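You operate a simulated robot arm through the tools that you are given. There is no shell and no other tool. Be economical: measure what you need, move in short steps, check, and stop when the job is done.

Carry out the task below with a simulated two-armed robot. There is one attempt and no reset: what you move stays moved.

## Task
Take the socket with the yellow band and put it on top of the bundle of manuals. Put the pack five on the white table away on the yellow table. Take the light grey cloth on the green table and put it away on the plywood deck. Put the tin marked "primer" from the green table on the stores shelf marked two and the tin that says "varnish" on the sink. Put the blue cap nut on top of the teal tin of putty. Put the red brush on the steel table away on the shelf under the small parts table. Lift the paper bin lid open. Any order will do. Set down upright: pack five, tin.

The check looks at the end state, three seconds after you hand in, the way a careful person would. Anything else that was tipped, shoved, dropped, spilled or broken makes it a failure. A push-on lid holds only when it is set on centred and level and pressed home; a screw cap is set on level and turned clockwise until tight. Flat cloth is picked up by pressing the open fingertips on it (5 to 10 N) and closing them slowly along it; thin cloth reads only 2 to 8 mm in the jaws.

## Robot
Two 7-joint arms with two-finger parallel grippers on one trunk, on a base that drives. Base frame: it is fixed to the floor where the robot stands at the start and does not move with it; the origin is under the middle of the robot, x ahead of it, y to its left, z up; the surface under the hand at the start is at about z = 78. Units: cm, degrees, N and s.
The left shoulder is at the start at [11, 17, 151.1], the right one opposite. With the tool pointing down near the work surface each hand reaches from about 28 to 68 cm from the robot's upright axis, wherever it stands, measured 20 degrees to its own side. Places, roughly: blue cap nut (2x2x3 cm) [290, -150, 80]; bundle of manuals [50, 0, 75]; light grey cloth (6x9x4 cm) [130, 80, 80]; pack five [50, 75, 75]; paper bin lid [80, -340, 70]; plywood deck [-310, -330, 70]; red brush (8x4x8 cm) [300, -180, 90]; shelf under the small parts table [70, -120, 40]; sink (34x24 cm) [50, 302, 74]; socket with the yellow band [50, 25, 75]; stores shelf marked two [-40, -350, 60]; teal tin of putty [300, -200, 75]; tin [150, 0, 75]; yellow table [-340, 200, 80]. Payload 1.57 kg a hand.
The TCP of each hand is the grasp point between the finger pads, 3 cm short of the fingertips. In the tool frame z runs along the fingers and y along their closing line. The gripper opens to 8 cm. The fingers are 1.7 cm wide and 1.2 cm thick; the gripper's body (4 by 8.2 cm) begins 8 cm behind the TCP.
Orientation is that of the tool frame in the base frame, as a unit quaternion [x, y, z, w]. With the fingers straight down and closing along the base's y, the tool's x points along the base's -x, its y along +y and its z along -z.

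## Interface
- The arms move only by the tool send_rows. It takes "left_rows", "right_rows" or both (then of equal length, played together; a hand with none holds still); each is one flat list of numbers, 7 for each row, row after row: the shift along the tool's x, y, z in units of 20 mm (1.0 is 20 mm), then the turn, a rotation vector about the tool's x, y, z in units of 6 degrees (1.0 is 6 degrees), then the finger opening in cm, from 0 to 8. In form: [dx, dy, dz, ax, ay, az, hand, dx, dy, dz, ax, ay, az, hand, ...]. A call has 1 to 12 rows; each row shifts and turns the commanded pose from where the row before left it, along the tool's axes as they then stand. A call with a number of a shift or a turn outside -1 to 1 is refused whole. Rows are played at 5 a second. More than 5 cm and 8.6 degrees between two rows, or a gripper value outside its range, and nothing of the call is played. A pose out of reach is approached as far as the arm can. The call stops where the force on the tool passes 40 N (or 10 N more than at its start, if that is more) or the arm is blocked; 0.2 s more then pass. The fingers move at their own pace (about 7.2 cm/s each) and stop on an object; they squeeze with about 43 N. The grip force told is the motor's: it shows also when the fingers shut on nothing. Time passes only in rows, and 0.2 s behind the last, so rows that do not move let the fingers close. It gives the time, the measured TCP pose, the force on the tool (base axes), the opening and the grip force at its end, in the units of the frame above (readings bear some noise), with the torque about the TCP (base axes, N m) and any sound that the robot's microphone picked up.
- Cameras (640 x 400 px; columns grow to the right, rows downward): "scene" is now at [14.52, 3.36, 168.68]; the picture's right is [0.43, -0.90, 0.00], its down [-0.74, -0.35, -0.57] and it looks along [0.51, 0.25, -0.82] (base axes); focal length 276 px, centre (320, 200). "left" rides on the left gripper at [7.2, 0.7, -12.2] in its tool frame; the picture's right is [-0.09, 1.00, 0.00], its down [-0.84, -0.08, -0.54] and it looks along [-0.54, -0.05, 0.84] (tool axes); focal length 238 px, centre (320, 200). "right" rides on the right gripper at [7.2, -0.7, -12.2] in its tool frame; the picture's right is [0.09, 1.00, 0.00], its down [-0.84, 0.08, -0.54] and it looks along [-0.54, 0.05, 0.84] (tool axes); focal length 238 px, centre (320, 200).
- capture(camera): a new picture of that camera. The clock stands still meanwhile.
- move_column(by): slides the trunk up (or, below 0, down) by that many cm; the arms and the scene camera ride with it, the base frame stays. It gives what a move gives, with no picture.
- drive_base(legs): drives the robot by 1 to 6 legs, each [ahead, left, turn to the left] in cm, cm and degrees, along the robot's own axes; the way and the turn of a leg run together, so that a leg with both is an arc; at most 150 cm and 180 degrees a leg. The arms and the cameras ride along, it lands a little off, and it stops where it bumps. It gives what a move gives.
- turn_head(pan, tilt): turns the head with the scene camera to pan (to the left, within 86 degrees either way) and tilt (down, from -29 to 69), counted from straight ahead of the robot. It gives what a move gives.
- locate(camera, pixels): for up to 12 pixels [column, row] of the newest picture of that camera ("zoom" is the newest enlarged one), the place [x, y, z] in the base frame of the surface seen there, good to about 0.3 cm. The clock stands still meanwhile.
- enlarge(camera, box): a new picture of the part [left, top, right, bottom] of that camera's present view, enlarged. The clock stands still meanwhile.
- hand_in(): hands the job in; it is judged then, once.

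Work in short steps. Measure before you move; look again where a grasp or a placing could have gone wrong, and mend it. You have 145 turns and 178 pictures in all, those below and enlarged ones among them. Open the grippers and draw the arms clear of the work before you hand the job in, unless the task says otherwise.

The tools are called after "Emit:" by a JSON object that holds its "op" and its "data". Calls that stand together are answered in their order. send_rows: Moves the arms, as the interface text tells. Its arguments: {"type":"object","properties":{"left_rows":{"type":"array"},"right_rows":{"type":"array"}},"required":[]} The other tools are called the same way: move_column (by) slides the trunk up or down; drive_base (legs) drives the base; turn_head (pan, tilt) turns the head that bears the scene camera; capture (camera) takes a picture; locate (camera, pixels) gives the place of the surface under pixels of a picture; enlarge (camera, box) takes an enlarged picture of a part of a camera's view; hand_in () hands the job in.

At the start:

```text
time_s: 0.0
left_position: [38.82, 59.68, 100.13]
left_ee_rot: [0.0, 1.0, 0.001, 0.0]
left_force: [0.2, 0.0, -0.1]
left_torque: [-0.03, 0.01, 0.0]
left_opening: 7.99
left_gripper_force: 0.1
right_position: [70.36, 0.97, 113.1]
right_ee_rot: [0.0, 1.0, 0.0, 0.0]
right_force: [-0.6, -0.5, 0.2]
right_torque: [-0.02, 0.02, 0.01]
right_opening: 7.99
right_gripper_force: 0.0
trunk travel left (down, up): [-82.5, 6.5]
robot x, y, heading: [0.11, -0.02, -0.3]
head pan, tilt: [25.6, 55.2]
```

scene: 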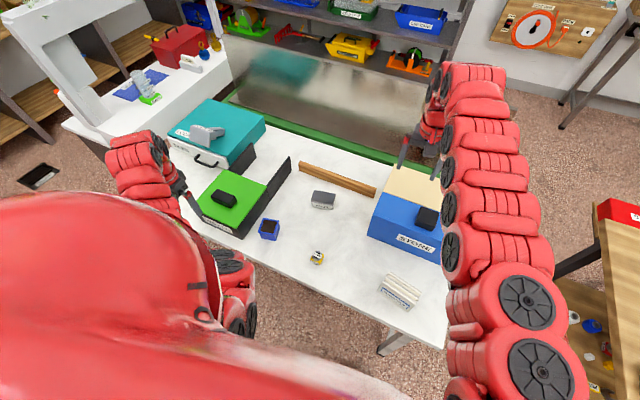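
right: 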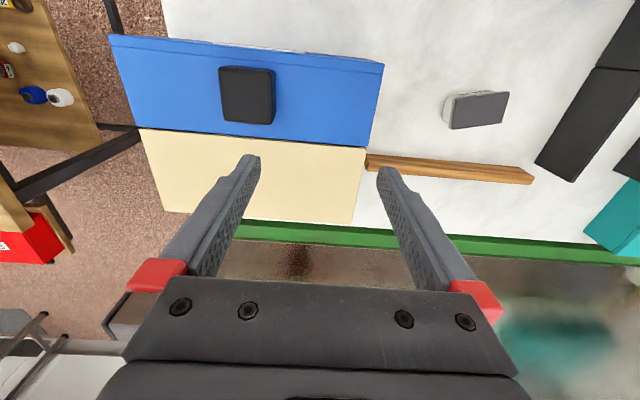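
left: 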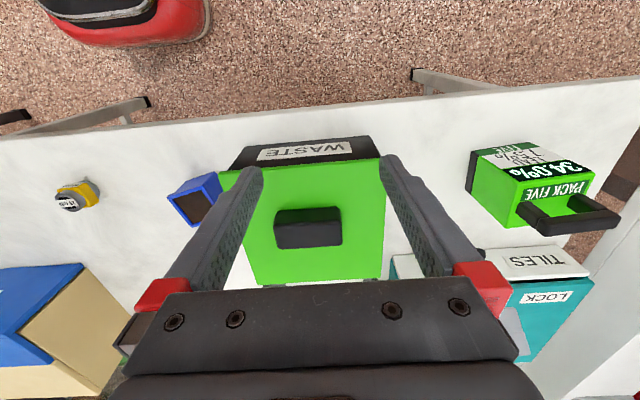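

The socket with the yellow band appears at scene (317,257), the manuals at (400,290); pack five is in the left view at (530,190). I locate them.

Emit:
{"op": "enlarge", "data": {"camera": "scene", "box": [240, 180, 460, 320]}}

Emit:
{"op": "locate", "data": {"camera": "scene", "pixels": [[317, 252], [317, 258], [313, 262], [401, 280], [386, 284], [400, 302], [417, 294], [395, 275], [340, 260]]}}

Emit:
{"op": "locate", "data": {"camera": "left", "pixels": [[66, 203], [82, 194], [90, 185], [480, 160], [515, 160], [550, 185], [570, 222], [540, 218], [610, 218], [500, 195], [560, 160]]}}

```text
2.86 times, centred on (350, 250) of scene
```

zoom: 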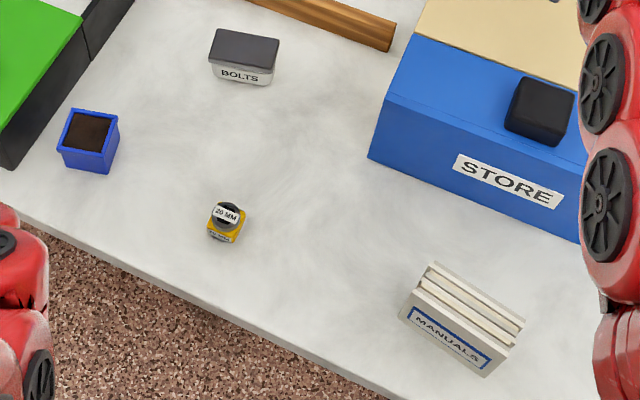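

```text
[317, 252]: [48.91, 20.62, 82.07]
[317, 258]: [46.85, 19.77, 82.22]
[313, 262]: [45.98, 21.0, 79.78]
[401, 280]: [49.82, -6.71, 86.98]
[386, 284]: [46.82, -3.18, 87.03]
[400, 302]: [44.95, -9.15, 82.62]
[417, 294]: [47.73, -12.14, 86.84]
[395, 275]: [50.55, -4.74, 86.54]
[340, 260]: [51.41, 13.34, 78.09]
```

```text
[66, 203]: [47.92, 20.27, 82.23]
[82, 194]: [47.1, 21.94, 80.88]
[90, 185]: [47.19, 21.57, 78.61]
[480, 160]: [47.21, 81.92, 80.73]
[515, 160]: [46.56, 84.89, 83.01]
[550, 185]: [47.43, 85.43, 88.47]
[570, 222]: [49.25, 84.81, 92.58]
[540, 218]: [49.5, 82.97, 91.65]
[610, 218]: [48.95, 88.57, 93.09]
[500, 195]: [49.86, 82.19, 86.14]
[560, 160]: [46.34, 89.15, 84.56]
```

Socket is at about [47.3, 20.7], top z 82.2; manuals' top is z≈87 around [48.3, -7]. I bring the right hand above the socket.

Emit:
{"op": "send_rows", "data": {"right_rows": [0.95, 0.82, 0.6, 0, 0, 0, 8, 0.95, 0.82, 0.6, 0, 0, 0, 8, 0.95, 0.82, 0.6, 0, 0, 0, 8, 0.95, 0.82, 0.6, 0, 0, 0, 8, 0.95, 0.82, 0.6, 0, 0, 0, 8, 0.95, 0.82, 0.6, 0, 0, 0, 8, 0.95, 0.82, 0.6, 0, 0, 0, 8, 0.95, 0.82, 0.6, 0, 0, 0, 8, 0.95, 0.82, 0.6, 0, 0, 0, 8, 0.95, 0.82, 0.6, 0, 0, 0, 8, 0.95, 0.82, 0.6, 0, 0, 0, 8, 0.95, 0.82, 0.6, 0, 0, 0, 8]}}

Emit:
{"op": "capture", "data": {"camera": "right"}}

Emit:
{"op": "capture", "data": {"camera": "scene"}}

```text
time_s: 2.6
left_position: [38.82, 59.77, 100.12]
left_ee_rot: [0.001, 1.0, 0.0, -0.002]
left_force: [0.6, 0.8, 0.2]
left_torque: [0.0, -0.03, 0.02]
left_opening: 7.99
left_gripper_force: 0.0
right_position: [47.35, 20.59, 98.69]
right_ee_rot: [0.001, 1.0, -0.001, 0.0]
right_force: [0.3, 0.1, 0.1]
right_torque: [-0.02, 0.0, 0.02]
right_opening: 7.99
right_gripper_force: 0.2
trunk travel left (down, up): [-82.5, 6.5]
robot x, y, heading: [0.33, 0.09, -0.2]
head pan, tilt: [25.6, 55.2]
```

```text
173 pictures are left
```

right: 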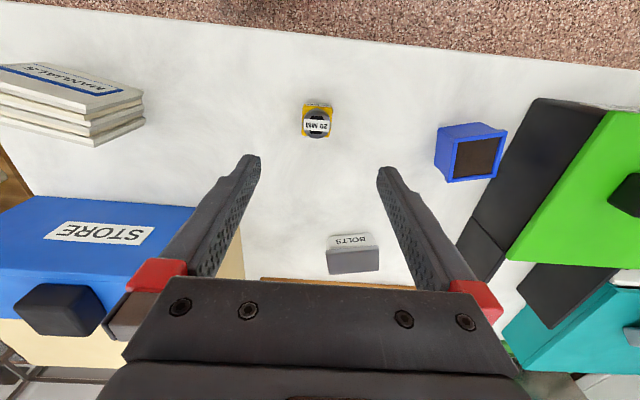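

```text
172 pictures are left
```

scene: 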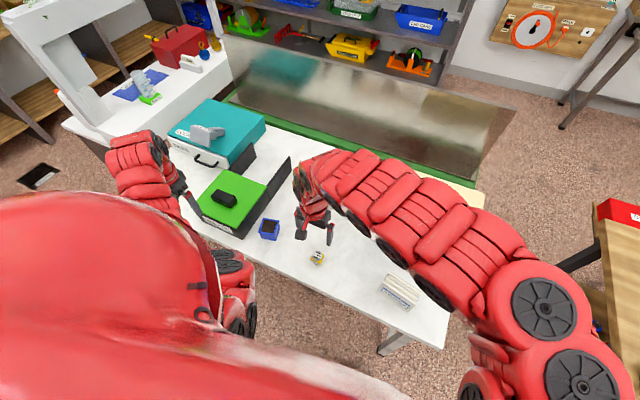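

The socket is centred under the hand at right (317,122). I enlarge on the socket and on the manuals to fix their shape.

Emit:
{"op": "enlarge", "data": {"camera": "right", "box": [0, 50, 160, 150]}}

Emit:
{"op": "locate", "data": {"camera": "zoom", "pixels": [[120, 190], [480, 182], [560, 182], [100, 290], [300, 280], [360, 335], [570, 210], [575, 290], [300, 250], [380, 350]]}}

Emit:
{"op": "locate", "data": {"camera": "right", "pixels": [[317, 125], [306, 122], [329, 122], [318, 136], [317, 106], [317, 100]]}}

```text
4.00 times, centred on (80, 100) of right
```

zoom: 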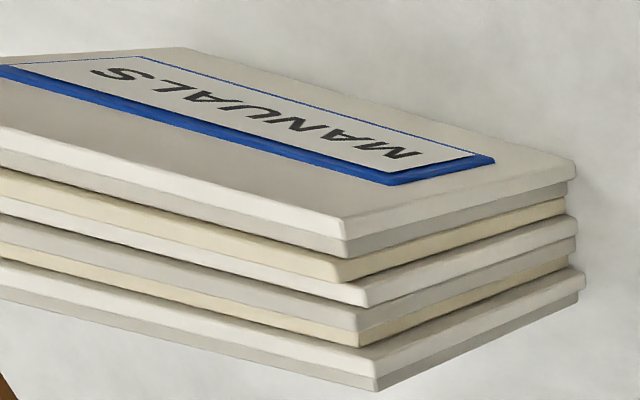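

```text
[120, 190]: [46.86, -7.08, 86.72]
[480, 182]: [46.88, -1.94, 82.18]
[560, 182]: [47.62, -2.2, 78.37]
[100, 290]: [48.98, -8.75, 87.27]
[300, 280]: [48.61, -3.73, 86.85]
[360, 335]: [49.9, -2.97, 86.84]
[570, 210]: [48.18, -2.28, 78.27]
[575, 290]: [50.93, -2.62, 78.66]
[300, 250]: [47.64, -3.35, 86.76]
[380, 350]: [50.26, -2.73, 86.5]
```

```text
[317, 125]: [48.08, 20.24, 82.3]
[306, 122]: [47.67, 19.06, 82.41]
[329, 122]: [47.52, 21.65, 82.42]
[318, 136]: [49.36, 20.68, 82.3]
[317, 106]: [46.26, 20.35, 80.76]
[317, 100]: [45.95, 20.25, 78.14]
```

Manuals stand upright, top edges z≈87, centre about [48.8, -7.6]. Socket centre [47.7, 20.4], top 82.3; I descend and grip it.

Emit:
{"op": "send_rows", "data": {"right_rows": [-0.15, -0.1, 1, 0, 0, 0, 8, 0, 0, 1, 0, 0, 0, 8, 0, 0, 1, 0, 0, 0, 8, 0, 0, 1, 0, 0, 0, 8, 0, 0, 1, 0, 0, 0, 8, 0, 0, 1, 0, 0, 0, 8, 0, 0, 1, 0, 0, 0, 8, 0, 0, 1, 0, 0, 0, 8, 0, 0, 0.6, 0, 0, 0, 8, 0, 0, 0, 0, 0, 0, 2, 0, 0, 0, 0, 0, 0, 2, 0, 0, 0, 0, 0, 0, 2]}}

Emit:
{"op": "capture", "data": {"camera": "right"}}

```text
time_s: 5.2
left_position: [38.7, 59.67, 100.18]
left_ee_rot: [-0.001, 1.0, -0.001, 0.0]
left_force: [0.1, -0.5, -0.4]
left_torque: [-0.01, 0.01, 0.01]
left_opening: 8.0
left_gripper_force: 0.1
right_position: [47.91, 20.45, 81.47]
right_ee_rot: [-0.001, 1.0, 0.0, 0.0]
right_force: [0.7, -0.5, 1.3]
right_torque: [-0.01, -0.06, -0.03]
right_opening: 3.66
right_gripper_force: 40.4
trunk travel left (down, up): [-82.5, 6.5]
robot x, y, heading: [-0.19, -0.14, 0.2]
head pan, tilt: [25.6, 55.2]
```

```text
170 pictures are left
```

right: 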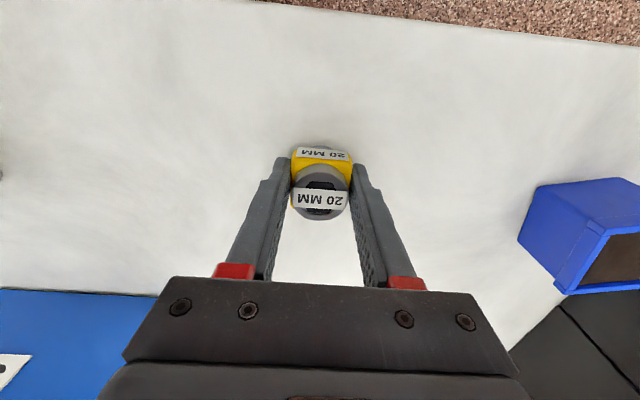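

Gripped at opening 3.66. I lift and carry it over to the manuals.

Emit:
{"op": "send_rows", "data": {"right_rows": [0, 0, -1, 0, 0, 0, 2, 0, 0, -1, 0, 0, 0, 2, 0, 0, -1, 0, 0, 0, 2, 0, 0, -1, 0, 0, 0, 2, 0, -1, -1, 0, 0, 0, 2, 0, -1, -1, 0, 0, 0, 2, 0, -1, -0.5, 0, 0, 0, 2, 0, -1, 0, 0, 0, 0, 2, 0, -1, 0, 0, 0, 0, 2, 0, -1, 0, 0, 0, 0, 2, 0, -1, 0, 0, 0, 0, 2, 0, -1, 0, 0, 0, 0, 2]}}

Emit:
{"op": "send_rows", "data": {"right_rows": [0, -1, 0, 0, 0, 0, 2, 0, -1, 0, 0, 0, 0, 2, 0, -1, 0, 0, 0, 0, 2, 0, -1, 0, 0, 0, 0, 2, -0.2, -1, 0, 0, 0, 0, 2, -0.2, -1, 0, 0, 0, 0, 2, 0, 0, 0, 0, 0, 0, 2]}}

Emit:
{"op": "capture", "data": {"camera": "right"}}

Emit:
{"op": "enlarge", "data": {"camera": "scene", "box": [320, 220, 480, 320]}}

```text
time_s: 7.8
left_position: [38.7, 59.62, 100.24]
left_ee_rot: [0.0, 1.0, 0.0, 0.0]
left_force: [0.6, -0.9, 0.3]
left_torque: [-0.02, -0.03, -0.02]
left_opening: 7.99
left_gripper_force: 0.0
right_position: [47.94, 4.36, 94.67]
right_ee_rot: [0.0, 1.0, 0.0, 0.0]
right_force: [1.5, 0.0, -0.6]
right_torque: [0.0, 0.01, -0.01]
right_opening: 3.64
right_gripper_force: 43.1
trunk travel left (down, up): [-82.5, 6.5]
robot x, y, heading: [0.07, 0.02, 0.0]
head pan, tilt: [25.6, 55.2]
```

```text
time_s: 9.4
left_position: [38.86, 59.71, 100.17]
left_ee_rot: [0.0, 1.0, 0.0, 0.0]
left_force: [-0.5, 0.7, 0.9]
left_torque: [-0.01, 0.0, -0.03]
left_opening: 8.0
left_gripper_force: 0.1
right_position: [48.74, -7.69, 94.56]
right_ee_rot: [0.0, 1.0, 0.0, -0.001]
right_force: [-0.7, -0.3, -1.0]
right_torque: [0.02, 0.02, 0.0]
right_opening: 3.6
right_gripper_force: 42.5
trunk travel left (down, up): [-82.5, 6.5]
robot x, y, heading: [-0.09, -0.14, 0.1]
head pan, tilt: [25.6, 55.2]
```

```text
169 pictures are left
```

right: 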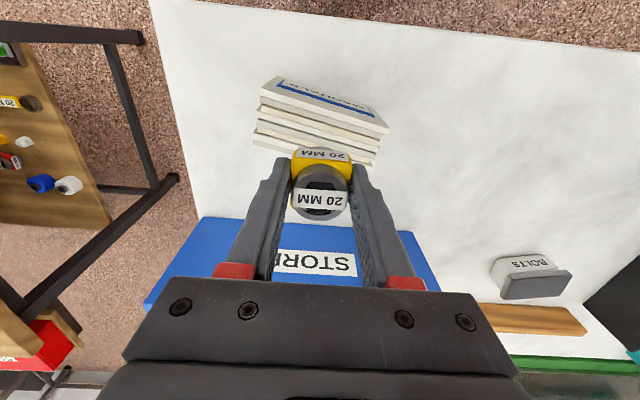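

```text
4.00 times, centred on (400, 270) of scene
```

zoom: 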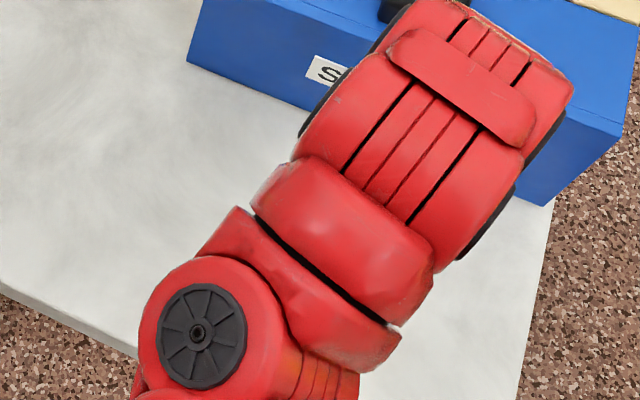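

The socket hangs over the manuals; I measure the top edges (right view (260,80)-(388,160)) once more from here.

Emit:
{"op": "locate", "data": {"camera": "right", "pixels": [[265, 95], [380, 125], [262, 112], [375, 140], [260, 130], [372, 153], [262, 145], [285, 80], [375, 160]]}}

```text
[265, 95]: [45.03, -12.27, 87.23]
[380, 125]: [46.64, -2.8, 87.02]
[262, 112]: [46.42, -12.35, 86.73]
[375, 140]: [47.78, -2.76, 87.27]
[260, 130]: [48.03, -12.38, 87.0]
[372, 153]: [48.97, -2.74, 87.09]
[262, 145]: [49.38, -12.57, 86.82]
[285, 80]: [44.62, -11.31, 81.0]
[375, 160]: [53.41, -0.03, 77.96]
```

Top spans x≈45.7–50 at y=-7.6, so I centre at x≈48 and lower to just above z 87.

Emit:
{"op": "send_rows", "data": {"right_rows": [0.35, 0, 0, 0, 0, 0, 2, 0, 0, 0.8, 0, 0, 0, 2, 0, 0, 0.8, 0, 0, 0, 2, 0, 0, 0.3, 0, 0, 0, 2, 0, 0, 0.1, 0, 0, 0, 2, 0, 0, 0, 0, 0, 0, 2]}}

Emit:
{"op": "capture", "data": {"camera": "right"}}

```text
time_s: 10.8
left_position: [38.82, 59.65, 100.13]
left_ee_rot: [0.0, 1.0, 0.0, 0.0]
left_force: [0.5, 0.0, 0.2]
left_torque: [-0.01, 0.02, 0.0]
left_opening: 7.99
left_gripper_force: 0.1
right_position: [47.92, -7.47, 90.74]
right_ee_rot: [0.0, 1.0, 0.0, 0.0]
right_force: [-0.7, -0.1, -0.7]
right_torque: [0.01, 0.04, 0.02]
right_opening: 3.63
right_gripper_force: 42.1
trunk travel left (down, up): [-82.5, 6.5]
robot x, y, heading: [-0.02, -0.05, -0.1]
head pan, tilt: [25.6, 55.2]
```

```text
167 pictures are left
```

right: 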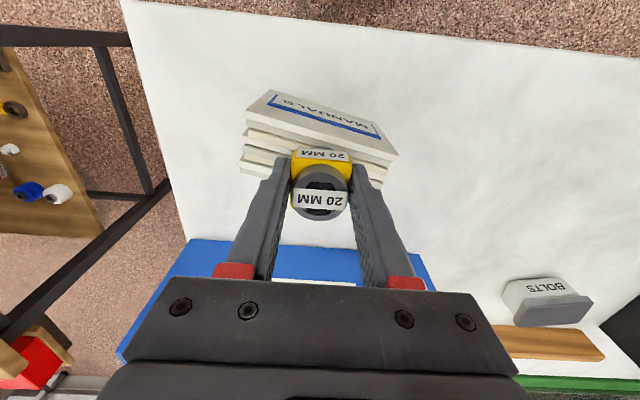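

Socket is centred over the three top edges; no contact yet. I lower in small steps until contact shows.

Emit:
{"op": "send_rows", "data": {"right_rows": [0, 0, 0.05, 0, 0, 0, 2, 0, 0, 0.05, 0, 0, 0, 2, 0, 0, 0.05, 0, 0, 0, 2, 0, 0, 0, 0, 0, 0, 2]}}

```text
time_s: 11.8
left_position: [38.5, 59.66, 100.24]
left_ee_rot: [0.0, 1.0, 0.0, 0.001]
left_force: [0.1, -0.1, 1.2]
left_torque: [0.01, -0.03, 0.02]
left_opening: 7.99
left_gripper_force: 0.0
right_position: [47.89, -7.64, 90.58]
right_ee_rot: [0.0, 1.0, 0.0, 0.002]
right_force: [4.4, -1.8, 27.5]
right_torque: [-0.11, -0.07, -0.02]
right_opening: 3.62
right_gripper_force: 42.8
trunk travel left (down, up): [-82.5, 6.5]
robot x, y, heading: [-0.16, 0.51, -0.3]
head pan, tilt: [25.6, 55.2]
```

Contact at 27 N. I ease up a hair, open and rise straight up.

Emit:
{"op": "send_rows", "data": {"right_rows": [0, 0, -0.05, 0, 0, 0, 2, 0, 0, -0.03, 0, 0, 0, 3.8, 0, 0, 0, 0, 0, 0, 5, 0, 0, 0, 0, 0, 0, 7, 0, 0, -0.5, 0, 0, 0, 7, 0, 0, -1, 0, 0, 0, 7, 0, 0, -1, 0, 0, 0, 7, 0, 0, -1, 0, 0, 0, 7, 0, 0, -1, 0, 0, 0, 7, 0, 0, -1, 0, 0, 0, 7]}}

Emit:
{"op": "capture", "data": {"camera": "right"}}

```text
time_s: 14.0
left_position: [38.72, 59.75, 100.17]
left_ee_rot: [0.0, 1.0, 0.0, 0.001]
left_force: [1.0, 0.0, 0.2]
left_torque: [-0.01, 0.01, 0.02]
left_opening: 8.0
left_gripper_force: 0.2
right_position: [47.94, -7.37, 101.37]
right_ee_rot: [0.001, 1.0, -0.002, 0.002]
right_force: [-0.9, -0.6, 0.5]
right_torque: [0.04, 0.0, 0.02]
right_opening: 7.02
right_gripper_force: 0.1
trunk travel left (down, up): [-82.5, 6.5]
robot x, y, heading: [-0.4, 0.01, 0.0]
head pan, tilt: [25.6, 55.2]
```

```text
166 pictures are left
```

right: 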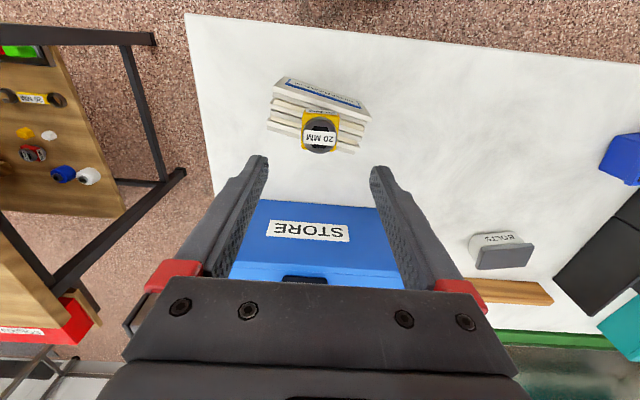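

The socket stands on the manuals at (320,133). Next the pack five: left view enlarged.

Emit:
{"op": "enlarge", "data": {"camera": "left", "box": [440, 120, 640, 245]}}

Emit:
{"op": "locate", "data": {"camera": "zoom", "pixels": [[110, 100], [180, 190], [470, 195], [480, 120], [440, 70], [250, 265], [310, 300], [420, 290], [550, 315], [540, 290], [250, 335], [520, 270]]}}

```text
3.20 times, centred on (540, 182) of left
```

zoom: 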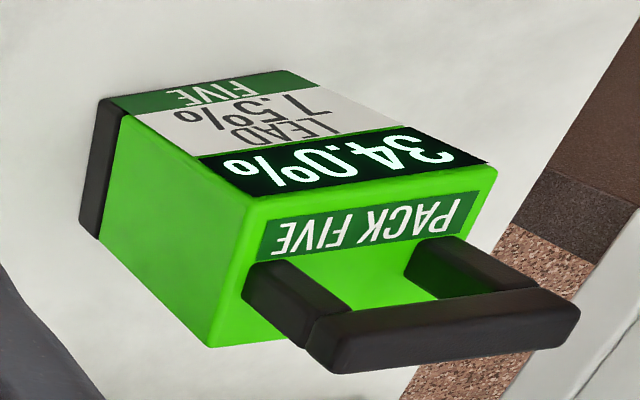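

```text
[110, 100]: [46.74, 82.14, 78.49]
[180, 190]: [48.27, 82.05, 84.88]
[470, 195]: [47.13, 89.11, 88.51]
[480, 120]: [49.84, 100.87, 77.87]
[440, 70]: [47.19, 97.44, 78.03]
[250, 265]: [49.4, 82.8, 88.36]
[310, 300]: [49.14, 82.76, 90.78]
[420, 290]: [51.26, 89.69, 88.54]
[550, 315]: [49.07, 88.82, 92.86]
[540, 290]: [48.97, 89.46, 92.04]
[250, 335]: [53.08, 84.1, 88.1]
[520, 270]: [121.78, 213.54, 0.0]
```

Pack five is upright; its handle bar runs along y at z≈92.5. I check the neighbouring teal toolbox's height and move the left hand above, turning it 90°.

Emit:
{"op": "locate", "data": {"camera": "left", "pixels": [[540, 260], [550, 295], [500, 255], [580, 275], [530, 330], [500, 330], [485, 247], [310, 225]]}}

Emit:
{"op": "send_rows", "data": {"left_rows": [-0.45, 1, -0.6, 0, 0, -1, 8, -0.45, 1, -0.6, 0, 0, -1, 8, -0.45, 1, -0.6, 0, 0, -1, 8, 0, 0, 0, 0, 0, -1, 8, 0, 0, 0, 0, 0, -1, 8, 0, 0, 0, 0, 0, -1, 8, 0, 0, 0, 0, 0, -1, 8, 0, 0, 0, 0, 0, -1, 8, 0, 0, 0, 0, 0, -1, 8, 0, 0, 0, 0, 0, -1, 8]}}

```text
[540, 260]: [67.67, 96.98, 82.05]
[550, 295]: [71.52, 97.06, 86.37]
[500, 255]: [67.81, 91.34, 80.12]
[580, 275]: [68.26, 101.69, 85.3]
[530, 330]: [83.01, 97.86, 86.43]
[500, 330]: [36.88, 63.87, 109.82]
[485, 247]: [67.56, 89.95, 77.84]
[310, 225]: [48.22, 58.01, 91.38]
```

```text
time_s: 16.2
left_position: [40.83, 65.9, 103.83]
left_ee_rot: [-0.501, 0.865, 0.0, 0.0]
left_force: [0.2, 0.2, 0.0]
left_torque: [0.04, 0.0, 0.02]
left_opening: 8.03
left_gripper_force: 0.1
right_position: [47.88, -7.51, 101.35]
right_ee_rot: [0.0, 1.0, -0.001, 0.002]
right_force: [0.2, 0.8, 0.8]
right_torque: [0.02, 0.01, 0.01]
right_opening: 6.98
right_gripper_force: 0.2
trunk travel left (down, up): [-82.5, 6.5]
robot x, y, heading: [-0.03, -0.11, -0.0]
head pan, tilt: [25.6, 55.2]
```

The pack is 99 cm away, so I must drive left about 60 cm. First I finish the turn and raise the right hand.

Emit:
{"op": "send_rows", "data": {"left_rows": [0, 0, 0, 0, 0, -1, 8, 0, 0, 0, 0, 0, -1, 8, 0, 0, 0, 0, 0, -1, 8, 0, 0, 0, 0, 0, -1, 8, 0, 0, 0, 0, 0, -1, 8], "right_rows": [0, 0, -1, 0, 0, 0, 7, 0, 0, -1, 0, 0, 0, 7, 0, 0, -1, 0, 0, 0, 7, 0, 0, 0, 0, 0, 0, 7, 0, 0, 0, 0, 0, 0, 7]}}

Emit:
{"op": "drive_base", "data": {"legs": [[0, 58, 0]]}}

Emit:
{"op": "capture", "data": {"camera": "left"}}

Emit:
{"op": "capture", "data": {"camera": "scene"}}

```text
time_s: 17.4
left_position: [40.91, 65.92, 103.75]
left_ee_rot: [0.708, -0.707, 0.0, 0.001]
left_force: [-0.9, -0.5, -0.1]
left_torque: [-0.01, -0.02, 0.02]
left_opening: 8.02
left_gripper_force: 0.1
right_position: [47.97, -7.59, 101.38]
right_ee_rot: [0.0, 1.0, -0.001, 0.003]
right_force: [0.0, 0.4, 1.3]
right_torque: [-0.06, -0.03, -0.03]
right_opening: 7.01
right_gripper_force: 0.0
right hand out of reach, approached as far as the arm can: row 1, 2, 3
trunk travel left (down, up): [-82.5, 6.5]
robot x, y, heading: [0.18, -0.14, 0.1]
head pan, tilt: [25.6, 55.2]
```

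```text
time_s: 20.7
left_position: [41.52, 122.71, 103.81]
left_ee_rot: [-0.705, 0.709, 0.0, 0.0]
left_force: [-0.5, 0.5, 0.2]
left_torque: [-0.01, 0.01, 0.01]
left_opening: 7.99
left_gripper_force: 0.1
right_position: [48.11, 49.33, 101.28]
right_ee_rot: [0.003, 1.0, -0.001, 0.003]
right_force: [-0.3, 0.2, -1.0]
right_torque: [0.01, -0.01, -0.02]
right_opening: 6.99
right_gripper_force: 0.0
trunk travel left (down, up): [-82.5, 6.5]
robot x, y, heading: [0.52, 57.32, -0.5]
head pan, tilt: [25.6, 55.2]
```

```text
164 pictures are left
```

left: 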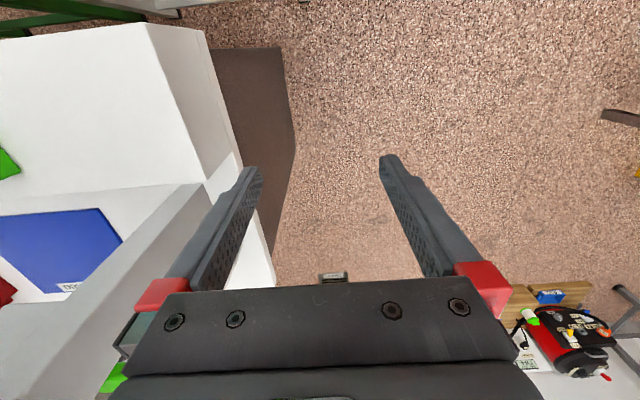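

```text
163 pictures are left
```

scene: 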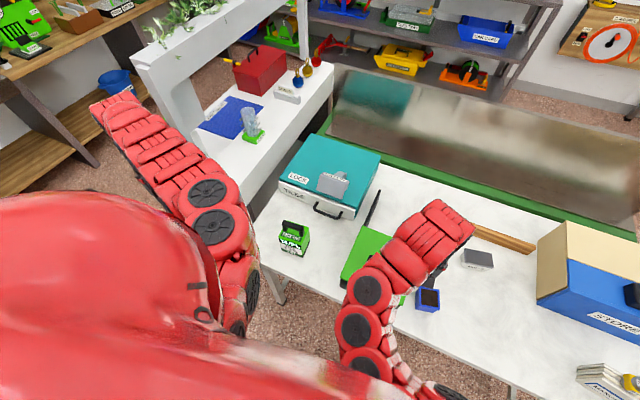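

Pack five is at scene (293,238), its handle around (293,226). I locate it from here.

Emit:
{"op": "enlarge", "data": {"camera": "scene", "box": [254, 200, 334, 270]}}

Emit:
{"op": "send_rows", "data": {"left_rows": [1, -0.5, 0, 0, 0, 0, 8, 1, -0.5, 0, 0, 0, 0, 8, 1, -0.5, 0, 0, 0, 0, 8, 1, -0.5, 0, 0, 0, 0, 8, 1, -0.5, 0, 0, 0, 0, 8, 1, -0.5, 0, 0, 0, 0, 8, 1, -0.5, 0, 0, 0, 0, 8, 1, -0.5, 0, 0, 0, 0, 8, 1, 0, 0, 0, 0, 0, 8, 1, 0, 0, 0, 0, 0, 8, 1, 0, 0, 0, 0, 0, 8, 1, 0, 0, 0, 0, 0, 8]}}

Emit:
{"op": "locate", "data": {"camera": "zoom", "pixels": [[320, 165], [260, 165], [375, 180], [320, 180], [300, 190], [330, 250], [280, 260]]}}

Emit:
{"op": "capture", "data": {"camera": "left"}}

```text
5.71 times, centred on (294, 235) of scene
```

zoom: 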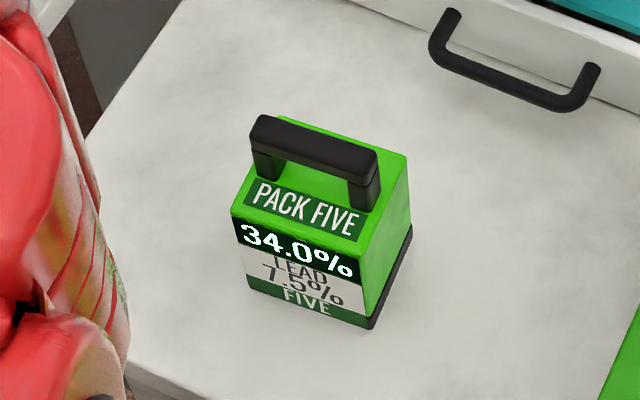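

```text
time_s: 23.3
left_position: [54.32, 102.59, 101.54]
left_ee_rot: [-0.705, 0.71, 0.001, 0.0]
left_force: [0.4, 0.2, 0.0]
left_torque: [0.01, 0.02, 0.0]
left_opening: 8.04
left_gripper_force: 0.1
left hand out of reach, approached as far as the arm can: row 6, 7, 8, 9, 10, 11, 12
right_position: [48.23, 49.41, 101.28]
right_ee_rot: [0.004, 1.0, -0.001, 0.002]
right_force: [0.1, -0.8, -0.2]
right_torque: [-0.01, -0.01, -0.03]
right_opening: 7.03
right_gripper_force: 0.1
trunk travel left (down, up): [-82.5, 6.5]
robot x, y, heading: [-0.2, 57.01, -0.4]
head pan, tilt: [25.6, 55.2]
```

```text
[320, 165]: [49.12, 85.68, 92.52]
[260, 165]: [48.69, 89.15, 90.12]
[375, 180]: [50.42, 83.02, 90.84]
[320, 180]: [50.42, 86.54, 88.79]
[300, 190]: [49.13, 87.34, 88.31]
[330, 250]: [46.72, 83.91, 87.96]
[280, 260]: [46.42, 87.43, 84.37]
```

```text
161 pictures are left
```

left: 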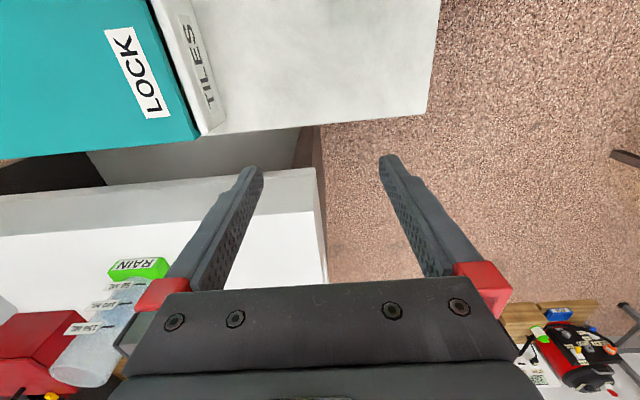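

The reach limit was clipped; coming closer to the robot resolves it. I move on towards -y.

Emit:
{"op": "send_rows", "data": {"left_rows": [1, 0, 0, 0, 0, 0, 8, 1, 0, 0, 0, 0, 0, 8, 1, 0, 0, 0, 0, 0, 8, 1, 0, 0, 0, 0, 0, 8, 1, 0, 0, 0, 0, 0, 8, 1, 0, 0, 0, 0, 0, 8]}}

Emit:
{"op": "capture", "data": {"camera": "left"}}

```text
time_s: 24.7
left_position: [58.41, 92.71, 99.46]
left_ee_rot: [-0.704, 0.71, -0.001, 0.0]
left_force: [-0.2, -0.1, -0.5]
left_torque: [0.05, 0.0, 0.02]
left_opening: 7.99
left_gripper_force: 0.1
left hand out of reach, approached as far as the arm can: row 1, 2, 3, 4, 5, 6
right_position: [48.19, 49.37, 101.3]
right_ee_rot: [0.003, 1.0, -0.001, 0.002]
right_force: [0.4, 0.3, 0.3]
right_torque: [-0.02, 0.03, 0.01]
right_opening: 6.98
right_gripper_force: 0.2
trunk travel left (down, up): [-82.5, 6.5]
robot x, y, heading: [-0.01, 57.18, -0.5]
head pan, tilt: [25.6, 55.2]
```

```text
160 pictures are left
```

left: 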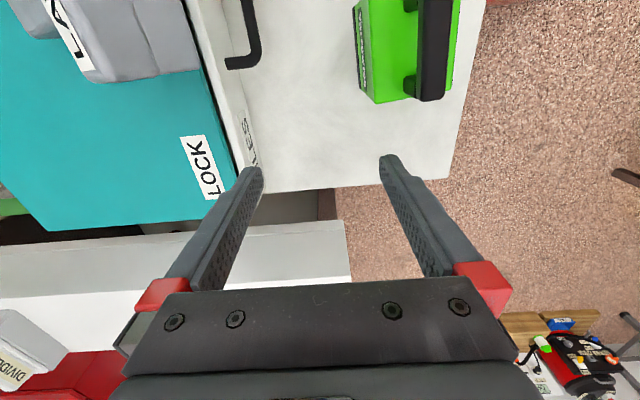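

The hand seems limited by the folded arm (too near and high). I raise the trunk to give room and send a still row to see where it settles.

Emit:
{"op": "move_column", "data": {"by": 6}}

Emit:
{"op": "send_rows", "data": {"left_rows": [0, 0, 0.5, 0, 0, 0, 8, 0, 0, 0.5, 0, 0, 0, 8]}}

```text
time_s: 25.7
left_position: [58.37, 92.92, 105.35]
left_ee_rot: [-0.705, 0.71, 0.001, -0.001]
left_force: [0.5, -0.1, 0.2]
left_torque: [0.0, -0.02, -0.02]
left_opening: 8.0
left_gripper_force: 0.0
right_position: [48.12, 49.37, 107.41]
right_ee_rot: [0.003, 1.0, -0.001, 0.002]
right_force: [-0.2, 1.6, 1.3]
right_torque: [-0.05, -0.02, 0.0]
right_opening: 7.01
right_gripper_force: 0.1
trunk travel left (down, up): [-88.5, 0.5]
robot x, y, heading: [-0.03, 56.9, -0.3]
head pan, tilt: [25.6, 55.2]
```

```text
time_s: 26.3
left_position: [58.14, 92.67, 103.37]
left_ee_rot: [-0.706, 0.709, 0.0, -0.001]
left_force: [0.0, 0.1, -0.1]
left_torque: [-0.02, -0.05, -0.01]
left_opening: 7.99
left_gripper_force: 0.0
right_position: [48.2, 49.41, 107.3]
right_ee_rot: [0.004, 1.0, -0.001, 0.003]
right_force: [0.0, 0.8, 0.2]
right_torque: [0.03, 0.01, 0.01]
right_opening: 7.0
right_gripper_force: 0.1
trunk travel left (down, up): [-88.5, 0.5]
robot x, y, heading: [0.62, 57.58, -0.3]
head pan, tilt: [25.6, 55.2]
```

Now the hand responds. I move above the handle, [49.3, 86.2].

Emit:
{"op": "send_rows", "data": {"left_rows": [0.65, 0.88, 0.24, 0, 0, 0, 8, 0.65, 0.88, 0.24, 0, 0, 0, 8, 0.65, 0.88, 0.24, 0, 0, 0, 8, 0.65, 0.88, 0.24, 0, 0, 0, 8, 0.65, 0.88, 0.24, 0, 0, 0, 8]}}

Emit:
{"op": "capture", "data": {"camera": "left"}}

```text
time_s: 27.5
left_position: [54.96, 88.15, 98.82]
left_ee_rot: [-0.704, 0.71, 0.001, -0.001]
left_force: [1.4, 0.4, 0.0]
left_torque: [0.01, 0.0, -0.02]
left_opening: 8.0
left_gripper_force: 0.0
left hand out of reach, approached as far as the arm can: row 1, 2, 3, 4, 5
right_position: [48.14, 49.33, 107.41]
right_ee_rot: [0.004, 1.0, -0.001, 0.003]
right_force: [0.8, 0.2, 0.0]
right_torque: [0.01, 0.02, 0.02]
right_opening: 7.01
right_gripper_force: 0.1
trunk travel left (down, up): [-88.5, 0.5]
robot x, y, heading: [0.13, 57.01, -0.5]
head pan, tilt: [25.6, 55.2]
```

```text
159 pictures are left
```

left: 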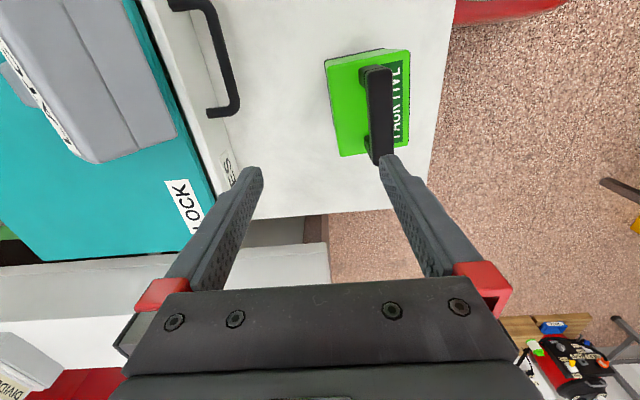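

Still clipped — likely a wrist-yaw limit. I turn the hand the other way (half a turn about its axis), which gives the same closing line.

Emit:
{"op": "send_rows", "data": {"left_rows": [0, 0, -0.2, 0, 0, 1, 8, 0, 0, -0.2, 0, 0, 1, 8, 0, 0, 0, 0, 0, 1, 8, 0, 0, 0, 0, 0, 1, 8, 0, 0, 0, 0, 0, 1, 8, 0, 0, 0, 0, 0, 1, 8, 0, 0, 0, 0, 0, 1, 8, 0, 0, 0, 0, 0, 1, 8, 0, 0, 0, 0, 0, 1, 8, 0, 0, 0, 0, 0, 1, 8, 0, 0, 0, 0, 0, 1, 8, 0, 0, 0, 0, 0, 1, 8]}}

Emit:
{"op": "send_rows", "data": {"left_rows": [0, 0, 0, 0, 0, 1, 8, 0, 0, 0, 0, 0, 1, 8, 0, 0, 0, 0, 0, 1, 8, 0, 0, 0, 0, 0, 1, 8, 0, 0, 0, 0, 0, 1, 8, 0, 0, 0, 0, 0, 1, 8, 0, 0, 0, 0, 0, 1, 8, 0, 0, 0, 0, 0, 1, 8, 0, 0, 0, 0, 0, 1, 8, 0, 0, 0, 0, 0, 1, 8, 0, 0, 0, 0, 0, 1, 8, 0, 0, 0, 0, 0, 1, 8]}}

Emit:
{"op": "send_rows", "data": {"left_rows": [0, 0, 0, 0, 0, 1, 8, 0, 0, 0, 0, 0, 1, 8, 0, 0, 0, 0, 0, 1, 8, 0, 0, 0, 0, 0, 1, 8, 0, 0, 0, 0, 0, 1, 8, 0, 0, 0, 0, 0, 1, 8]}}

```text
time_s: 30.1
left_position: [55.28, 88.36, 99.21]
left_ee_rot: [-0.152, 0.988, 0.0, -0.001]
left_force: [0.3, 0.3, -0.2]
left_torque: [0.0, -0.01, 0.0]
left_opening: 7.98
left_gripper_force: 0.0
left hand out of reach, approached as far as the arm can: row 1, 10
right_position: [48.07, 49.3, 107.37]
right_ee_rot: [0.004, 1.0, 0.0, 0.003]
right_force: [0.5, 0.3, -1.1]
right_torque: [-0.02, -0.02, 0.01]
right_opening: 6.98
right_gripper_force: 0.2
trunk travel left (down, up): [-88.5, 0.5]
robot x, y, heading: [-0.05, 57.02, -0.1]
head pan, tilt: [25.6, 55.2]
```

```text
time_s: 32.7
left_position: [55.21, 88.34, 99.26]
left_ee_rot: [0.457, 0.889, -0.001, -0.001]
left_force: [0.4, -0.1, -0.2]
left_torque: [0.03, 0.0, 0.03]
left_opening: 8.01
left_gripper_force: 0.0
right_position: [48.16, 49.35, 107.3]
right_ee_rot: [0.004, 1.0, -0.001, 0.003]
right_force: [-0.1, -0.3, -0.5]
right_torque: [0.03, -0.03, 0.0]
right_opening: 7.0
right_gripper_force: 0.0
trunk travel left (down, up): [-88.5, 0.5]
robot x, y, heading: [0.13, 57.39, -0.6]
head pan, tilt: [25.6, 55.2]
```

```text
time_s: 34.1
left_position: [55.28, 88.39, 99.1]
left_ee_rot: [0.71, 0.704, 0.0, 0.0]
left_force: [-0.2, 0.3, 0.9]
left_torque: [0.03, -0.04, -0.01]
left_opening: 8.0
left_gripper_force: 0.1
right_position: [48.13, 49.37, 107.41]
right_ee_rot: [0.003, 1.0, -0.001, 0.002]
right_force: [-0.3, 0.5, 0.7]
right_torque: [0.01, 0.04, 0.0]
right_opening: 6.99
right_gripper_force: 0.0
trunk travel left (down, up): [-88.5, 0.5]
robot x, y, heading: [0.34, 57.27, -0.4]
head pan, tilt: [25.6, 55.2]
```

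The other turn works. Now tool x is base +y and tool y base +x; I move over the handle.

Emit:
{"op": "send_rows", "data": {"left_rows": [-0.36, -0.97, 0, 0, 0, 0, 8, -0.36, -0.97, 0, 0, 0, 0, 8, -0.36, -0.97, 0, 0, 0, 0, 8, 0, 0, 0, 0, 0, 0, 8]}}

Emit:
{"op": "capture", "data": {"camera": "left"}}

```text
time_s: 35.1
left_position: [54.89, 88.32, 98.91]
left_ee_rot: [0.71, 0.705, -0.001, -0.001]
left_force: [0.2, -0.2, 0.1]
left_torque: [0.0, -0.03, 0.02]
left_opening: 8.01
left_gripper_force: 0.1
left hand out of reach, approached as far as the arm can: row 1, 2, 3
right_position: [48.08, 49.34, 107.3]
right_ee_rot: [0.004, 1.0, -0.001, 0.003]
right_force: [1.0, -0.3, -0.2]
right_torque: [-0.02, 0.0, 0.0]
right_opening: 7.03
right_gripper_force: 0.1
trunk travel left (down, up): [-88.5, 0.5]
robot x, y, heading: [0.26, 56.91, -0.3]
head pan, tilt: [25.6, 55.2]
```

```text
158 pictures are left
```

left: 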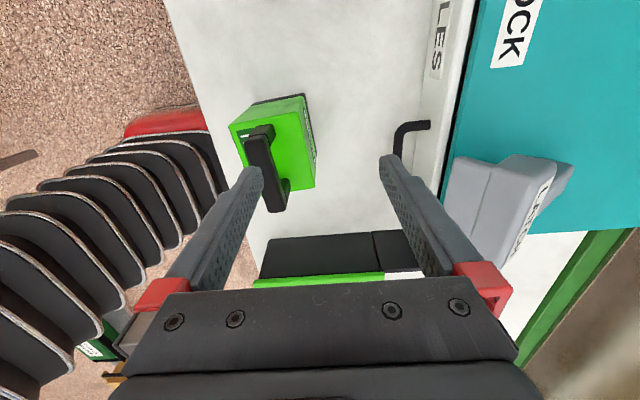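

The hand can't come nearer than x≈55 here, so I simply back the base off 8 cm.

Emit:
{"op": "drive_base", "data": {"legs": [[-8, 0, 0]]}}

Emit:
{"op": "capture", "data": {"camera": "left"}}

```text
time_s: 36.1
left_position: [47.2, 88.28, 98.74]
left_ee_rot: [0.71, 0.705, -0.001, -0.002]
left_force: [0.9, 1.1, 0.1]
left_torque: [0.03, 0.04, -0.01]
left_opening: 7.98
left_gripper_force: 0.0
right_position: [40.42, 49.46, 107.18]
right_ee_rot: [0.003, 1.0, -0.001, 0.001]
right_force: [0.1, -0.7, 0.0]
right_torque: [-0.01, 0.02, -0.01]
right_opening: 6.99
right_gripper_force: 0.2
trunk travel left (down, up): [-88.5, 0.5]
robot x, y, heading: [-7.98, 57.1, -0.5]
head pan, tilt: [25.6, 55.2]
```

```text
157 pictures are left
```

left: 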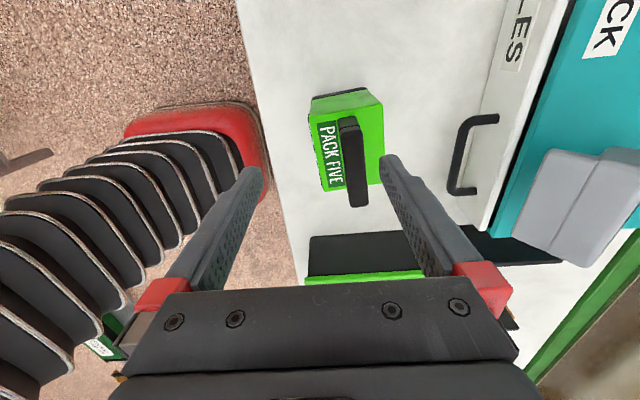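

Handle bar at left (352,160), from (348,120) to (358,205). I locate it.

Emit:
{"op": "locate", "data": {"camera": "left", "pixels": [[350, 122], [352, 145], [354, 170], [357, 200], [343, 170], [365, 175], [375, 170], [372, 105]]}}

```text
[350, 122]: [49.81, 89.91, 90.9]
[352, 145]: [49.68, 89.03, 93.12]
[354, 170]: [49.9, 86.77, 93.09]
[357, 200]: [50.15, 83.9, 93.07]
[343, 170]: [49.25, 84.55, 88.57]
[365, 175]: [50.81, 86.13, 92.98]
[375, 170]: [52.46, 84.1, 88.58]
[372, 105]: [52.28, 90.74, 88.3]
```

Bar centre ≈[49.9, 86.3], top z 93.1, yawed about 5°. I align, descend to z≈92 and grip.

Emit:
{"op": "send_rows", "data": {"left_rows": [-0.5, 0.68, 0, 0, 0, -0.8, 8, -0.45, 0.7, 0, 0, 0, 0, 8, 0, 0, 0.8, 0, 0, 0, 8, 0, 0, 0.8, 0, 0, 0, 8, 0, 0, 0.8, 0, 0, 0, 8, 0, 0, 0.8, 0, 0, 0, 8, 0, 0, 0, 0, 0, 0, 8]}}

Emit:
{"op": "capture", "data": {"camera": "left"}}

```text
time_s: 37.7
left_position: [49.74, 86.51, 92.36]
left_ee_rot: [0.679, 0.734, 0.0, -0.001]
left_force: [0.5, -0.2, 0.1]
left_torque: [0.01, 0.01, 0.02]
left_opening: 8.01
left_gripper_force: 0.1
right_position: [40.42, 49.46, 107.37]
right_ee_rot: [0.004, 1.0, -0.001, 0.004]
right_force: [0.2, -0.1, 0.2]
right_torque: [0.01, 0.01, -0.04]
right_opening: 7.02
right_gripper_force: 0.0
trunk travel left (down, up): [-88.5, 0.5]
robot x, y, heading: [-7.59, 57.44, -0.4]
head pan, tilt: [25.6, 55.2]
```

```text
156 pictures are left
```

left: 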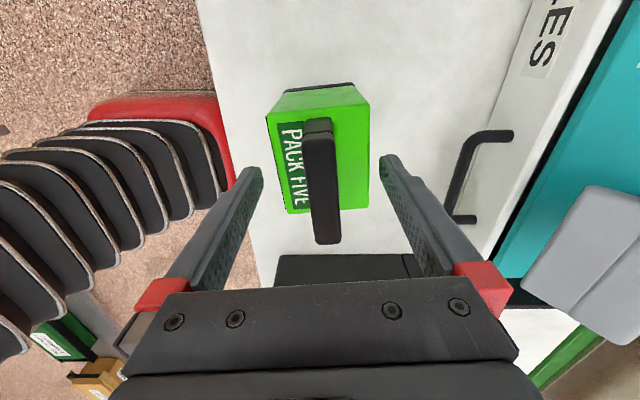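

Bar lies between the pads. I close and lift.

Emit:
{"op": "send_rows", "data": {"left_rows": [0, 0, 0, 0, 0, 0, 0.5, 0, 0, 0, 0, 0, 0, 0.5, 0, 0, 0, 0, 0, 0, 0.5, 0, 0, 0, 0, 0, 0, 0.5, 0, 0, 0, 0, 0, 0, 0.5, 0, 0, -0.5, 0, 0, 0, 0.5, 0, 0, -0.5, 0, 0, 0, 0.5, 0, 0, -1, 0, 0, 0, 0.5, 0, 0, -1, 0, 0, 0, 0.5]}}

Emit:
{"op": "capture", "data": {"camera": "left"}}

Emit:
{"op": "turn_head", "data": {"pan": 0, "tilt": 25}}

Emit:
{"op": "capture", "data": {"camera": "scene"}}

```text
time_s: 39.7
left_position: [49.79, 86.62, 98.59]
left_ee_rot: [0.679, 0.734, -0.002, -0.001]
left_force: [0.2, 0.1, -6.2]
left_torque: [-0.02, 0.01, 0.01]
left_opening: 1.8
left_gripper_force: 32.2
right_position: [40.3, 49.42, 107.34]
right_ee_rot: [0.003, 1.0, -0.002, 0.003]
right_force: [-0.1, 0.4, 0.5]
right_torque: [0.02, 0.01, 0.01]
right_opening: 6.99
right_gripper_force: 0.1
trunk travel left (down, up): [-88.5, 0.5]
robot x, y, heading: [-7.77, 57.49, -0.5]
head pan, tilt: [25.6, 55.2]
```

```text
155 pictures are left
```

left: 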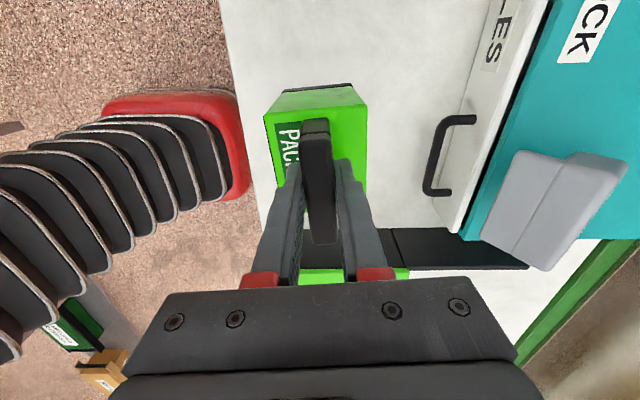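

```text
time_s: 40.7
left_position: [49.83, 86.66, 98.54]
left_ee_rot: [0.679, 0.734, -0.002, -0.001]
left_force: [-0.4, -0.4, -7.9]
left_torque: [0.02, -0.02, -0.02]
left_opening: 1.78
left_gripper_force: 32.5
right_position: [40.35, 49.41, 107.36]
right_ee_rot: [0.004, 1.0, -0.001, 0.003]
right_force: [-0.1, 0.0, -0.3]
right_torque: [-0.01, 0.01, 0.01]
right_opening: 7.0
right_gripper_force: 0.1
trunk travel left (down, up): [-88.5, 0.5]
robot x, y, heading: [-7.49, 56.91, -0.5]
head pan, tilt: [0.0, 25.0]
```

```text
154 pictures are left
```

scene: 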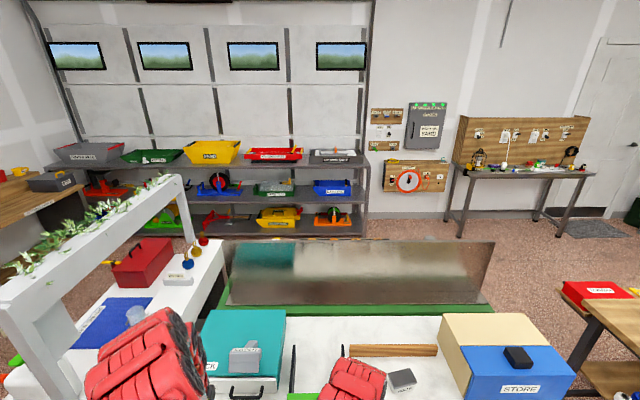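

Pack is held (1.78 opening, ~7 N). I look around to both sides before driving.

Emit:
{"op": "drive_base", "data": {"legs": [[-55, 0, 0]]}}

Emit:
{"op": "turn_head", "data": {"pan": 80, "tilt": 25}}

Emit:
{"op": "capture", "data": {"camera": "scene"}}

Emit:
{"op": "turn_head", "data": {"pan": -80, "tilt": 25}}

Emit:
{"op": "capture", "data": {"camera": "scene"}}

```text
time_s: 43.8
left_position: [-3.77, 86.85, 98.49]
left_ee_rot: [0.68, 0.733, -0.002, 0.0]
left_force: [-0.4, -0.6, -6.8]
left_torque: [0.0, -0.02, -0.04]
left_opening: 1.8
left_gripper_force: 32.2
right_position: [-13.42, 49.83, 107.41]
right_ee_rot: [0.005, 1.0, -0.002, 0.004]
right_force: [-1.3, 0.5, 0.2]
right_torque: [0.0, -0.05, -0.04]
right_opening: 7.01
right_gripper_force: 0.1
trunk travel left (down, up): [-88.5, 0.5]
robot x, y, heading: [-61.02, 57.44, -0.5]
head pan, tilt: [0.0, 25.0]
stopped in leg 1: the robot was blocked; the commanded pose is now the measured one
```

```text
time_s: 45.3
left_position: [-3.3, 86.78, 98.57]
left_ee_rot: [0.68, 0.733, -0.002, -0.002]
left_force: [-0.7, 0.3, -6.6]
left_torque: [0.05, 0.01, -0.04]
left_opening: 1.78
left_gripper_force: 32.5
right_position: [-12.98, 49.66, 107.27]
right_ee_rot: [0.004, 1.0, -0.002, 0.001]
right_force: [0.9, -0.1, -0.5]
right_torque: [-0.03, -0.04, -0.02]
right_opening: 7.0
right_gripper_force: 0.0
trunk travel left (down, up): [-88.5, 0.5]
robot x, y, heading: [-60.81, 57.74, -0.7]
head pan, tilt: [80.0, 25.0]
```

```text
153 pictures are left
```

scene: 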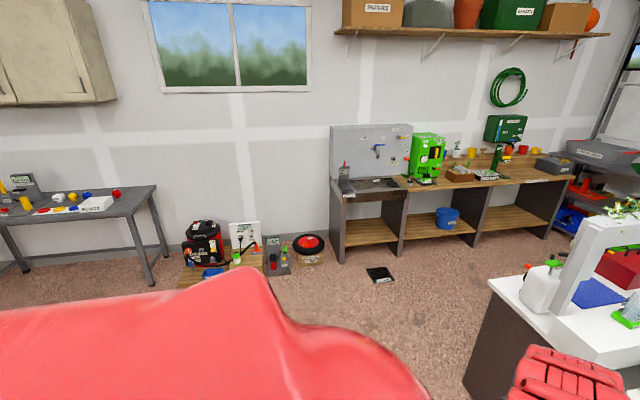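

```text
time_s: 47.8
left_position: [-3.56, 86.84, 98.43]
left_ee_rot: [0.679, 0.734, -0.001, -0.002]
left_force: [-0.3, 0.1, -7.0]
left_torque: [0.03, -0.03, 0.01]
left_opening: 1.77
left_gripper_force: 32.6
right_position: [-12.97, 49.62, 107.23]
right_ee_rot: [0.004, 1.0, -0.001, 0.001]
right_force: [0.2, -0.2, 0.0]
right_torque: [0.01, -0.03, -0.01]
right_opening: 7.01
right_gripper_force: 0.0
trunk travel left (down, up): [-88.5, 0.5]
robot x, y, heading: [-60.91, 57.72, -0.2]
head pan, tilt: [-80.0, 25.0]
```

```text
152 pictures are left
```

scene: 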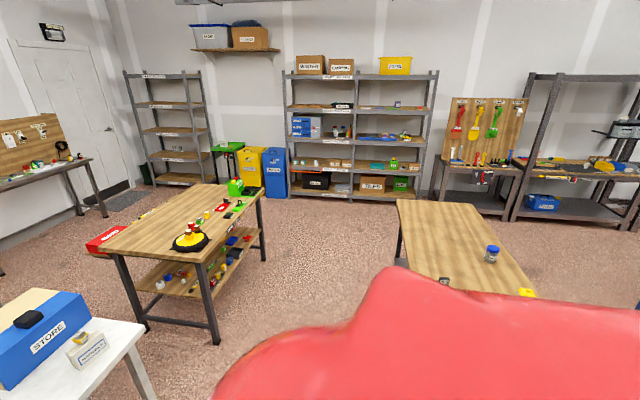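

The base touched something behind. I map: locate furniture in this view before moving on.

Emit:
{"op": "locate", "data": {"camera": "scene", "pixels": [[400, 205], [480, 208], [535, 290], [440, 280], [490, 255], [110, 245], [195, 255], [260, 190], [180, 185], [270, 170], [250, 165], [350, 175]]}}

Emit:
{"op": "turn_head", "data": {"pan": -86, "tilt": 60}}

Emit:
{"op": "capture", "data": {"camera": "scene"}}

Emit:
{"op": "turn_head", "data": {"pan": 86, "tilt": 50}}

Emit:
{"op": "capture", "data": {"camera": "scene"}}

```text
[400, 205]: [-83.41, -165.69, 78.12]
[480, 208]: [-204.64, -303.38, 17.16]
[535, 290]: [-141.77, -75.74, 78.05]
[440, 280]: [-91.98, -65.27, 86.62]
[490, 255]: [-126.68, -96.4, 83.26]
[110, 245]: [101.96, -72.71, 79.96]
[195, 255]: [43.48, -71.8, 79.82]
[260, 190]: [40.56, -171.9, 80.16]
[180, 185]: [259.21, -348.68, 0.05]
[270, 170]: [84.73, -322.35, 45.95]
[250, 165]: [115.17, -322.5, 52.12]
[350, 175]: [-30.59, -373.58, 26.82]
```

```text
time_s: 48.8
left_position: [-3.44, 86.8, 98.48]
left_ee_rot: [0.68, 0.733, -0.002, -0.002]
left_force: [0.0, -0.1, -7.1]
left_torque: [0.0, -0.06, 0.01]
left_opening: 1.78
left_gripper_force: 32.1
right_position: [-13.05, 49.7, 107.33]
right_ee_rot: [0.005, 1.0, -0.002, 0.002]
right_force: [-0.1, 0.8, 0.4]
right_torque: [0.03, 0.04, 0.0]
right_opening: 7.0
right_gripper_force: 0.0
trunk travel left (down, up): [-88.5, 0.5]
robot x, y, heading: [-61.29, 57.53, -0.4]
head pan, tilt: [-85.9, 60.0]
```

```text
151 pictures are left
```

scene: 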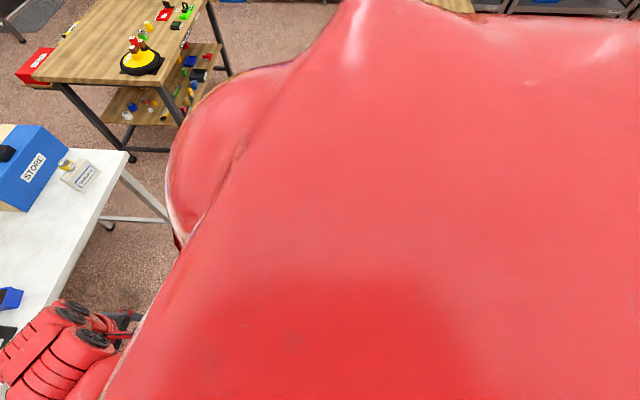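

```text
time_s: 51.4
left_position: [-3.4, 86.86, 98.44]
left_ee_rot: [0.68, 0.733, -0.002, -0.002]
left_force: [-0.7, -0.1, -6.9]
left_torque: [0.02, 0.0, 0.03]
left_opening: 1.77
left_gripper_force: 31.8
right_position: [-13.03, 49.63, 107.3]
right_ee_rot: [0.004, 1.0, -0.002, 0.003]
right_force: [0.1, -0.2, 0.3]
right_torque: [0.01, -0.02, -0.04]
right_opening: 7.02
right_gripper_force: 0.1
trunk travel left (down, up): [-88.5, 0.5]
robot x, y, heading: [-60.6, 57.76, -0.6]
head pan, tilt: [85.9, 50.0]
```

```text
150 pictures are left
```

scene: 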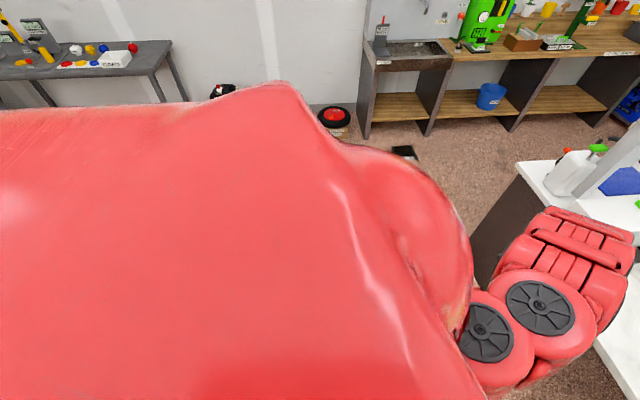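

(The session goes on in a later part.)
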